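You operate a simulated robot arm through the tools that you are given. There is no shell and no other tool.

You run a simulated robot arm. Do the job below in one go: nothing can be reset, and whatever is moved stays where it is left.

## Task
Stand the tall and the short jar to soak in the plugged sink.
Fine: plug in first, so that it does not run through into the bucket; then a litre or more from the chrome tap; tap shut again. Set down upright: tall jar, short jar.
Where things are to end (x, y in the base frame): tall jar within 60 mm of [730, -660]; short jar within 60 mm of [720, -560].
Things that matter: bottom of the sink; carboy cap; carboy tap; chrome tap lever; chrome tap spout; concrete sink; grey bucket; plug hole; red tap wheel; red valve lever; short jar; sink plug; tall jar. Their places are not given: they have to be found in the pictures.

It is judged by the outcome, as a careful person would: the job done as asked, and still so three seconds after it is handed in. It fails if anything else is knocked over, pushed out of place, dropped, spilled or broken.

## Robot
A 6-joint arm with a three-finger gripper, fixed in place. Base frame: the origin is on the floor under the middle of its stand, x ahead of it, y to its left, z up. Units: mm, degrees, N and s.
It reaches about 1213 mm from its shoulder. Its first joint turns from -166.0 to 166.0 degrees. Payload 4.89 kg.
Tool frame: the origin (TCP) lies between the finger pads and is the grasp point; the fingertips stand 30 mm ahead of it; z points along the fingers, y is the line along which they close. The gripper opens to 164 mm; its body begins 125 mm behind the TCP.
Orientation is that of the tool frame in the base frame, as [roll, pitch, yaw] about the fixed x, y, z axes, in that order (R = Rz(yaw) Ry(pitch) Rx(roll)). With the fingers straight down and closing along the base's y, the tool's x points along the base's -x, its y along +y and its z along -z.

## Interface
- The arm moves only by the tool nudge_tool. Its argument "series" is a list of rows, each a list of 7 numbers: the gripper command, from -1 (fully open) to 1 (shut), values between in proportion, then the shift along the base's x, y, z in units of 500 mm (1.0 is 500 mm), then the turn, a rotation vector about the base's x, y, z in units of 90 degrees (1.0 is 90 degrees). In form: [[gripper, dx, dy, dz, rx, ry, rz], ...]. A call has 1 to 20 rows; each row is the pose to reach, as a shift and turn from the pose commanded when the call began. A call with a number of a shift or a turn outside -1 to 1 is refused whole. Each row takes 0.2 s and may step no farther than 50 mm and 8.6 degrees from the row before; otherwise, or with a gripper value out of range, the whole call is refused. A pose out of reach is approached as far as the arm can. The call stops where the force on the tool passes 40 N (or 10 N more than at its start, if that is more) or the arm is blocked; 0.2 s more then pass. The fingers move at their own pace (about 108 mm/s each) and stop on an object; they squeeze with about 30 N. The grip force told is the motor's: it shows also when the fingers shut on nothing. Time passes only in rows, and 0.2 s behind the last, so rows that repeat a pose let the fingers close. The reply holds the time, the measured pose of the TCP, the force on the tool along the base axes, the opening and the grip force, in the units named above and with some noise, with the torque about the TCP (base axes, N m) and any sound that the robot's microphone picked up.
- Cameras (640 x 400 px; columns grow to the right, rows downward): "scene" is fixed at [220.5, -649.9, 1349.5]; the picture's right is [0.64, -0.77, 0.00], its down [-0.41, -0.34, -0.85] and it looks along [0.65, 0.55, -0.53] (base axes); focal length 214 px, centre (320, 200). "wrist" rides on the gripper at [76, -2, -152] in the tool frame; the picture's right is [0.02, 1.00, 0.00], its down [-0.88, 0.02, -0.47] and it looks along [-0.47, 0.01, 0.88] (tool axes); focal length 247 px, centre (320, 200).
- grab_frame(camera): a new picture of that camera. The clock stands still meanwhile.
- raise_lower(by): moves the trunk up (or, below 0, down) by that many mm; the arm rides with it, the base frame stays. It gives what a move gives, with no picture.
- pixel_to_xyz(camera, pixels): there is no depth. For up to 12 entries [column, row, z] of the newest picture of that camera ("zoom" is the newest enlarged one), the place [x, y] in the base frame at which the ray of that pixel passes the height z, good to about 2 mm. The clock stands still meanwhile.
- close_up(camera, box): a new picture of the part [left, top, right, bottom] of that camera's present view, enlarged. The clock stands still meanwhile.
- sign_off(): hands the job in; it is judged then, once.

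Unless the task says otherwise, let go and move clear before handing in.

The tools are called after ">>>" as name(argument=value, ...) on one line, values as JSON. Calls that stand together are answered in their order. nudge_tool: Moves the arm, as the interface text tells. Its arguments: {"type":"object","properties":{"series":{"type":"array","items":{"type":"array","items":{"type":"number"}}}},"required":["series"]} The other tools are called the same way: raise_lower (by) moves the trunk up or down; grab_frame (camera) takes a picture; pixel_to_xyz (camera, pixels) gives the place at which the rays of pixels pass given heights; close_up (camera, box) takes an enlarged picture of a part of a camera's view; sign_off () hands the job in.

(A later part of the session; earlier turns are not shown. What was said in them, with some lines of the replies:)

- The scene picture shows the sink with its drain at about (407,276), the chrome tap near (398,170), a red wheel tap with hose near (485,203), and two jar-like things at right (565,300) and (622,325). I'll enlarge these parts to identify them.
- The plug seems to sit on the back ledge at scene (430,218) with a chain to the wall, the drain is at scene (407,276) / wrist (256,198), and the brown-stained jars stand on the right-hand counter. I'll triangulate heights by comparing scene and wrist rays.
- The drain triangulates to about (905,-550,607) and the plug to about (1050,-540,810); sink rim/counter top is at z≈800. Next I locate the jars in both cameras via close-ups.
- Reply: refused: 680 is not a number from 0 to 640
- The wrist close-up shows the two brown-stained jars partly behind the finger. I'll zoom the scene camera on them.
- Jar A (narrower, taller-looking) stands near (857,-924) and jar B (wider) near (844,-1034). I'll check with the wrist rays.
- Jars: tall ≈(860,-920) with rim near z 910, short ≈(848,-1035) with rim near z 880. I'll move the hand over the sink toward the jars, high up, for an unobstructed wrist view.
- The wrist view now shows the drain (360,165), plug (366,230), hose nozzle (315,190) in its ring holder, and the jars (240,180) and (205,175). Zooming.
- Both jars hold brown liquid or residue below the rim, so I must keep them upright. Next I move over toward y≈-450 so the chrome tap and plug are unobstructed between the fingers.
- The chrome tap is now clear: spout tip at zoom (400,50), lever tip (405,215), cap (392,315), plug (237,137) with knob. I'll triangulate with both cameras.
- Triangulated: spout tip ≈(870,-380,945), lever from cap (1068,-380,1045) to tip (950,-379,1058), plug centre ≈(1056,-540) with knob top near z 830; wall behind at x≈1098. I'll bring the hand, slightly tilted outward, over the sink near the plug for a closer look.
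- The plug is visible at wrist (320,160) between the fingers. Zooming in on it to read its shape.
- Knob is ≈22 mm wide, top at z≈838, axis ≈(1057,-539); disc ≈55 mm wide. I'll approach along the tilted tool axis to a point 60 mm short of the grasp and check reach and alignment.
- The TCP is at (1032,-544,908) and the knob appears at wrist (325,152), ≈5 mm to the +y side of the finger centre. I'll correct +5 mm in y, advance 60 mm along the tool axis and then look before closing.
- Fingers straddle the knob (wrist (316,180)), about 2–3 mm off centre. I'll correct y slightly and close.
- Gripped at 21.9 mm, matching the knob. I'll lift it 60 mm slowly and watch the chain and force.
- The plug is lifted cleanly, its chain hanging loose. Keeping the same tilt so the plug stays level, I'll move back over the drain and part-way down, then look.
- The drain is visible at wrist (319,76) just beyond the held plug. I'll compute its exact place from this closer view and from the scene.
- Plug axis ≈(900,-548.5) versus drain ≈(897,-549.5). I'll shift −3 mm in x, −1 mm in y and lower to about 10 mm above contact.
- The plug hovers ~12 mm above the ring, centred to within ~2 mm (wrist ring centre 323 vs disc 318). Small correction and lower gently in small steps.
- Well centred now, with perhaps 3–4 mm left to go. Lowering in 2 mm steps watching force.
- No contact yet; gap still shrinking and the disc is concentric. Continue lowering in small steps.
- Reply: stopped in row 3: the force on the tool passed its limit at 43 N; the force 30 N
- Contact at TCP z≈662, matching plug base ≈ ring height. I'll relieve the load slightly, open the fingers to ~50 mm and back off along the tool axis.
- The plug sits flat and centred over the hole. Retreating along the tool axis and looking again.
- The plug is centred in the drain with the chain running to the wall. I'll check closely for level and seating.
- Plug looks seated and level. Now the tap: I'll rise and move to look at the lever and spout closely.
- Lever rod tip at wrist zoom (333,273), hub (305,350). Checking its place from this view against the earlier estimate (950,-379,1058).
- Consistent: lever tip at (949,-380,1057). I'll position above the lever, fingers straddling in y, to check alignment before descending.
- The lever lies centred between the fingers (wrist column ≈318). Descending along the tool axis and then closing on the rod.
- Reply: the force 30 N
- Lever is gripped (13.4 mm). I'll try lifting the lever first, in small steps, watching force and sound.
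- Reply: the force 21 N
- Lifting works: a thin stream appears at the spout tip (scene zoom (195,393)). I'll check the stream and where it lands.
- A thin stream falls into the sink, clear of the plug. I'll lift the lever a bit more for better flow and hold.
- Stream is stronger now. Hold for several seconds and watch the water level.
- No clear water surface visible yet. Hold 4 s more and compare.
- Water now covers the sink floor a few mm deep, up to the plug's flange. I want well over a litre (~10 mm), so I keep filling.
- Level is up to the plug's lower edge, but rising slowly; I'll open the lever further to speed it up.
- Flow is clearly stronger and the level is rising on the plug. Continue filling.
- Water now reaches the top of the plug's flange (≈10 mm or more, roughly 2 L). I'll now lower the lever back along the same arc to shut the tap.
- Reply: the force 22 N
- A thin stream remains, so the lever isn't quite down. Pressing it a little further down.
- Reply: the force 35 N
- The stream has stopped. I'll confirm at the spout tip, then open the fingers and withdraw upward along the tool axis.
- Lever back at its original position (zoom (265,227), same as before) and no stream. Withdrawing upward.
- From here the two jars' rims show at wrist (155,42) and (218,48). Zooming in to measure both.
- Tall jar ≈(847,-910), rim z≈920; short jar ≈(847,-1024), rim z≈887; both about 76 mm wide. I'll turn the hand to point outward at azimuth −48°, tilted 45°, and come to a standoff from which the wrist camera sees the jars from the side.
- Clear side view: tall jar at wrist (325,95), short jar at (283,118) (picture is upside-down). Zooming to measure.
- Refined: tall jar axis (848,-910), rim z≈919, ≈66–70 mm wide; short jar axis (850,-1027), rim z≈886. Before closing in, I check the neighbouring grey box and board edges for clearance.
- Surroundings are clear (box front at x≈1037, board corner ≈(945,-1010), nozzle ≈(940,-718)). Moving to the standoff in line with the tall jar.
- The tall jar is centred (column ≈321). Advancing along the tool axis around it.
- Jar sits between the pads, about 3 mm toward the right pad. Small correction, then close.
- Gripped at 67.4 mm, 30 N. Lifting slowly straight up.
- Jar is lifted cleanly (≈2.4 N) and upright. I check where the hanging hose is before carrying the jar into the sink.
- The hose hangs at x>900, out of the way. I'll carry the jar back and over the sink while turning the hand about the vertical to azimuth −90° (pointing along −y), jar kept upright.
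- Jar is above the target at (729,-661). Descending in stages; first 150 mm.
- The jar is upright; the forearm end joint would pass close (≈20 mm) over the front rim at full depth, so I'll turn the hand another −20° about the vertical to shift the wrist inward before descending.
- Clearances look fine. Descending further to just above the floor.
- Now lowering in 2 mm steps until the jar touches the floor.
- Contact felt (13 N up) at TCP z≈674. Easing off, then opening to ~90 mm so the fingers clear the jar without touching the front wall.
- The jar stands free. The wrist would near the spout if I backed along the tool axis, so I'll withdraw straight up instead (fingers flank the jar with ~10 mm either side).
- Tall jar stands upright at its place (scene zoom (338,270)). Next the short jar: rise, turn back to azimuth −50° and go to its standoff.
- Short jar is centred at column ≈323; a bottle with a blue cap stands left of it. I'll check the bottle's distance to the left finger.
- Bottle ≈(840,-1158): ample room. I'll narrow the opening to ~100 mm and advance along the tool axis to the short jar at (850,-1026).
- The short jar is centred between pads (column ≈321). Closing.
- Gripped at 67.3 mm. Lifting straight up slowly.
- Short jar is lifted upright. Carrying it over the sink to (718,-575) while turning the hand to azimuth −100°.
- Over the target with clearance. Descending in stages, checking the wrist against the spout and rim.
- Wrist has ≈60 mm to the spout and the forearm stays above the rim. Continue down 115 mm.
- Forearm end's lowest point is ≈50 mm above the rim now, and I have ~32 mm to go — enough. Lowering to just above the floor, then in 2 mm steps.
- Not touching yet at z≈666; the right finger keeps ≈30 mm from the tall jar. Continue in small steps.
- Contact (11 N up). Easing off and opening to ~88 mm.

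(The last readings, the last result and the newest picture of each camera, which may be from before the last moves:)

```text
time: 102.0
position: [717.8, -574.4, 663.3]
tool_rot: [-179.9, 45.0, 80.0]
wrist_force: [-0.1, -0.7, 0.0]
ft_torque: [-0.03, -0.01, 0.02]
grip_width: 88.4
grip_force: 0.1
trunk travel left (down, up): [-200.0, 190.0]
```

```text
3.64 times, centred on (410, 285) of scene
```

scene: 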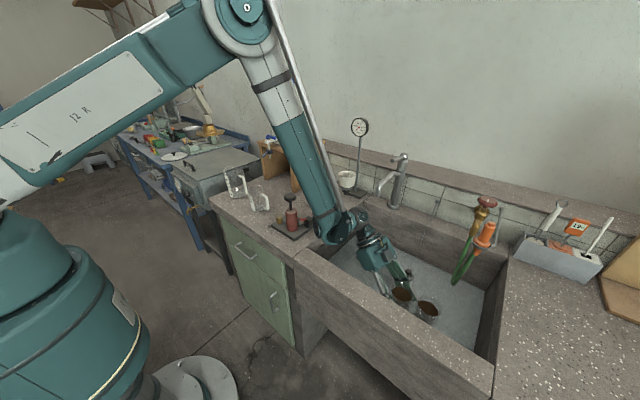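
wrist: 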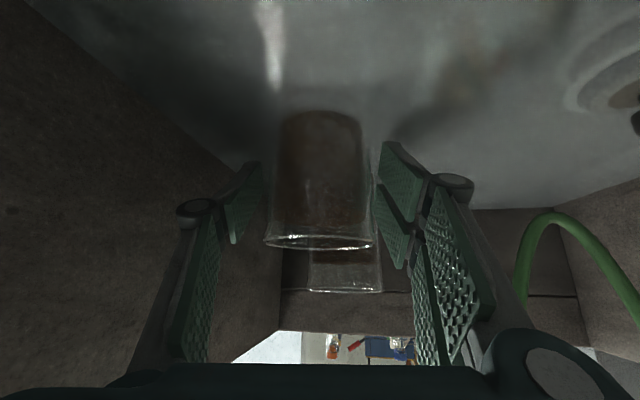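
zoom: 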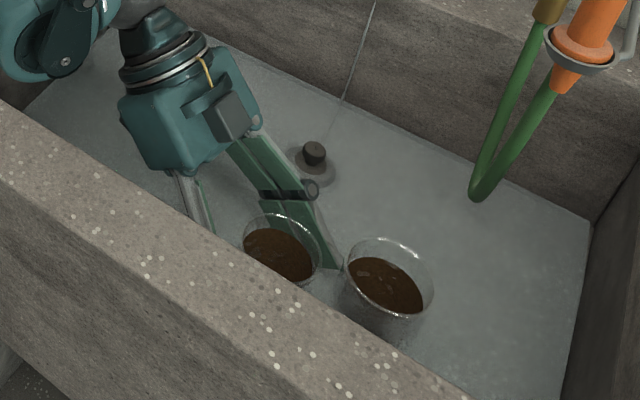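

The short jar stands free. Withdrawing straight up.

>>> nudge_tool(series=[[-0.08, 0, 0, 0.02, 0, 0, 0], [-0.08, 0, 0, 0.05, 0, 0, 0], [-0.08, 0, 0, 0.09, 0, 0, 0], [-0.08, 0, 0, 0.13, 0, 0, 0], [-0.08, 0, 0, 0.18, 0, 0, 0], [-0.08, 0, 0, 0.24, 0, 0, 0], [-0.08, 0, 0, 0.3, 0, 0, 0], [-0.08, 0, 0, 0.38, 0, 0, 0], [-0.08, 0, 0, 0.46, 0, 0, 0], [-0.08, 0, 0, 0.54, 0, 0, 0], [-0.08, 0, 0, 0.62, 0, 0, 0]])

>>> grab_frame(camera="wrist")

>>> grab_frame(camera="scene")

>>> close_up(camera="scene", box=[360, 230, 460, 340])

```text
time: 104.4
position: [715.4, -575.0, 975.1]
tool_rot: [180.0, 45.1, 80.1]
wrist_force: [1.2, -1.1, -0.1]
ft_torque: [0.01, 0.1, -0.09]
grip_width: 88.8
grip_force: 0.1
trunk travel left (down, up): [-200.0, 190.0]
```

```text
taken
```

wrist: 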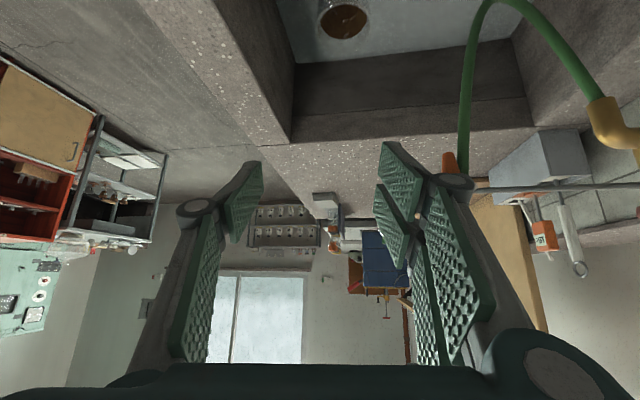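

```text
taken
```

scene: 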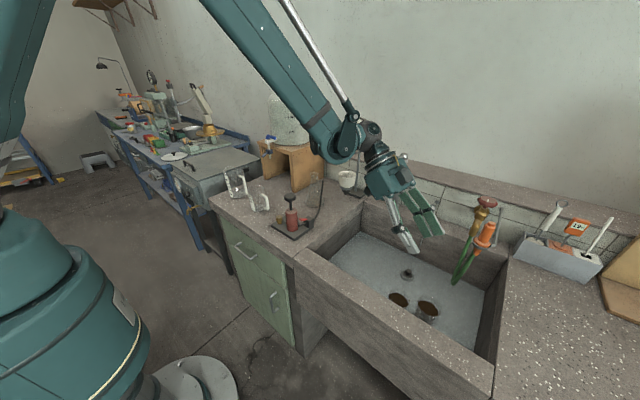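

```text
3.64 times, centred on (410, 285) of scene
```

zoom: 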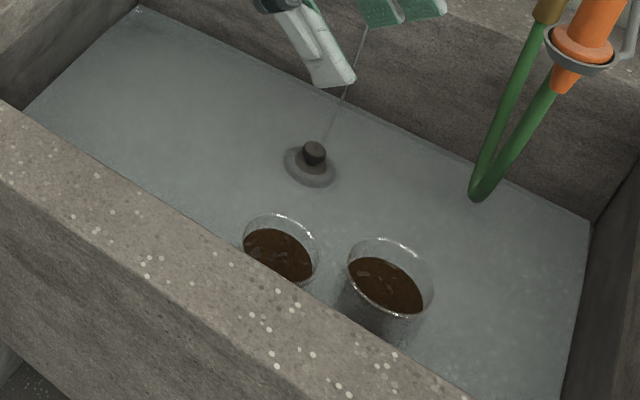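

Both jars stand upright in the water with the hand clear. I'll verify their positions, the water level at the plug and the tap spout.

>>> pixel_to_xyz(camera="zoom", pixels=[[390, 276, 729], [282, 249, 696], [314, 170, 620]])

>>> close_up(camera="scene", box=[395, 262, 420, 290])

>>> nudge_tool(series=[[-0.08, -0.04, 0.0, 0.06, 0, 0, 0], [-0.08, -0.08, 0.0, 0.12, 0, 0, 0], [-0.08, -0.12, 0.0, 0.18, 0, 0, 0], [-0.08, -0.16, 0.0, 0.24, 0, 0, 0], [-0.08, -0.2, 0.0, 0.3, 0, 0, 0]])

>>> grab_frame(camera="scene")

>>> close_up(camera="scene", box=[340, 140, 500, 320])

```text
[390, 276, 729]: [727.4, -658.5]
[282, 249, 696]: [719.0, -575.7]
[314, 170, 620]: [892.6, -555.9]
```

```text
14.29 times, centred on (408, 276) of scene
```

zoom: 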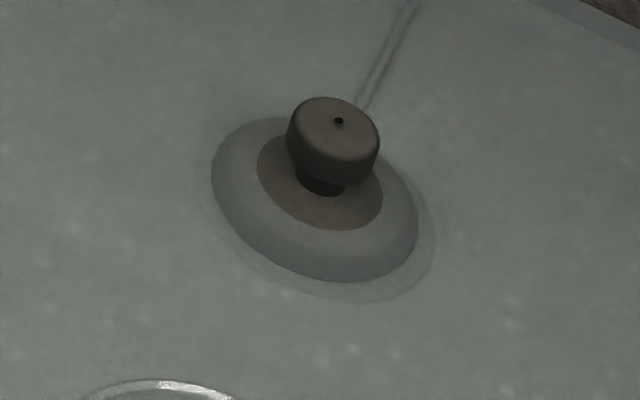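

```text
time: 105.6
position: [619.0, -575.1, 1123.8]
tool_rot: [-180.0, 45.1, 80.1]
wrist_force: [1.4, -0.1, -0.6]
ft_torque: [0.0, 0.11, -0.08]
grip_width: 88.7
grip_force: 0.1
trunk travel left (down, up): [-200.0, 190.0]
```

```text
taken
```

scene: 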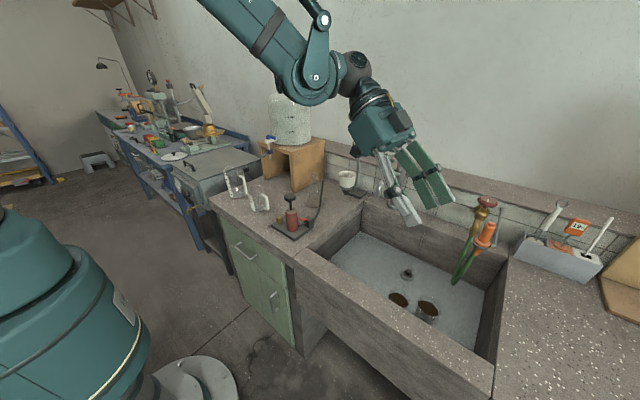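

```text
2.22 times, centred on (420, 230) of scene
```

zoom: 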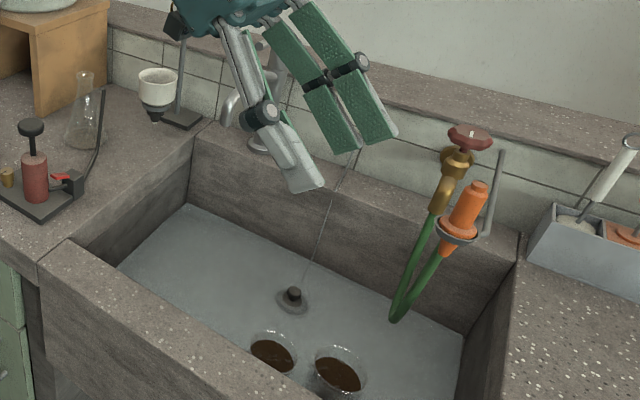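

Readings: tall jar ≈(727,-659), short jar ≈(719,-576), water held at the plug, no stream. I'll do one same-frame comparison of the waterline against the earlier dry view to confirm the volume.

>>> close_up(camera="scene", box=[330, 160, 450, 300])

>>> close_up(camera="scene", box=[345, 215, 385, 245])

```text
2.86 times, centred on (390, 230) of scene
```

zoom: 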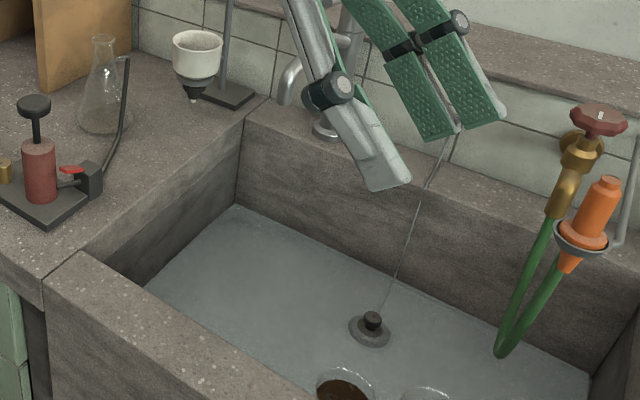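

```text
13.33 times, centred on (365, 230) of scene
```

zoom: 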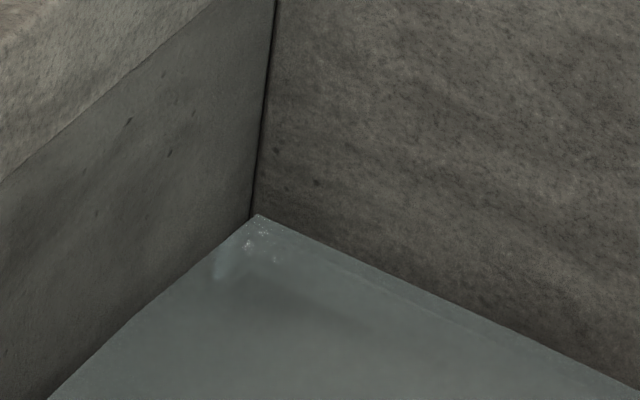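

Waterline on the wall sits roughly 9–10 mm above the floor line (≈1.7 L). One last look with the hand moved off the line of sight to the tap.

>>> nudge_tool(series=[[-0.08, -0.05, 0.04, 0.06, 0, 0, 0], [-0.08, -0.1, 0.08, 0.12, 0, 0, 0], [-0.08, -0.15, 0.12, 0.18, 0, 0, 0], [-0.08, -0.2, 0.16, 0.24, 0, 0, 0], [-0.08, -0.25, 0.2, 0.3, 0, 0, 0]])

>>> close_up(camera="scene", box=[330, 120, 450, 300])

>>> close_up(camera="scene", box=[365, 145, 415, 215])

```text
time: 106.8
position: [494.1, -477.9, 1272.0]
tool_rot: [-179.8, 45.0, 80.1]
wrist_force: [1.1, -1.1, -1.5]
ft_torque: [0.0, 0.2, -0.24]
grip_width: 88.5
grip_force: 0.0
trunk travel left (down, up): [-200.0, 190.0]
```

```text
2.22 times, centred on (390, 210) of scene
```

zoom: 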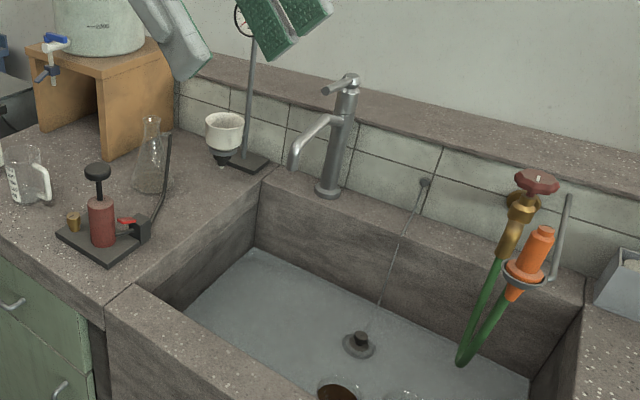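

```text
5.71 times, centred on (390, 180) of scene
```

zoom: 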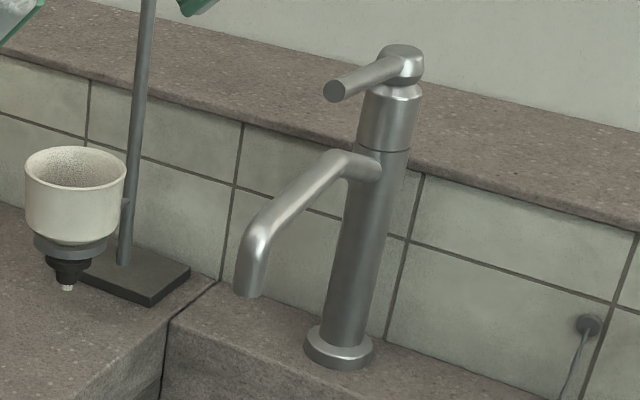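

The tap is dry and its lever is down (zoom (335,90)). The plug is seated with water standing around it, both jars are upright at their places, nothing else has moved, and the hand is clear. Handing in.

>>> sign_off()

```text
The job is handed in.
```

Both jars are standing upright in the plugged sink, in roughly 1.7 litres of water, and the job is handed in. The volume is my estimate from the waterline on the sink wall, not a measurement.

- **Plug:** it went in first, and the water level was still holding at the plug when I last looked. I could not see the grey bucket, so I judged that nothing leaks only from the level.
- **Chrome tap:** I ran it, then pressed the lever back down to where it started. The last picture shows no stream from the spout.
- **Tall jar:** it stands at about [727, -659], within 5 mm of its place.
- **Short jar:** it stands at about [719, -576]. That is about 16 mm off its place because I set it slightly to one side to keep the arm clear of the tap. It is still well within the 60 mm allowed.

Both jars hold something brown, and I kept them upright throughout. I saw nothing else moved or knocked over, and the hand is empty and clear.
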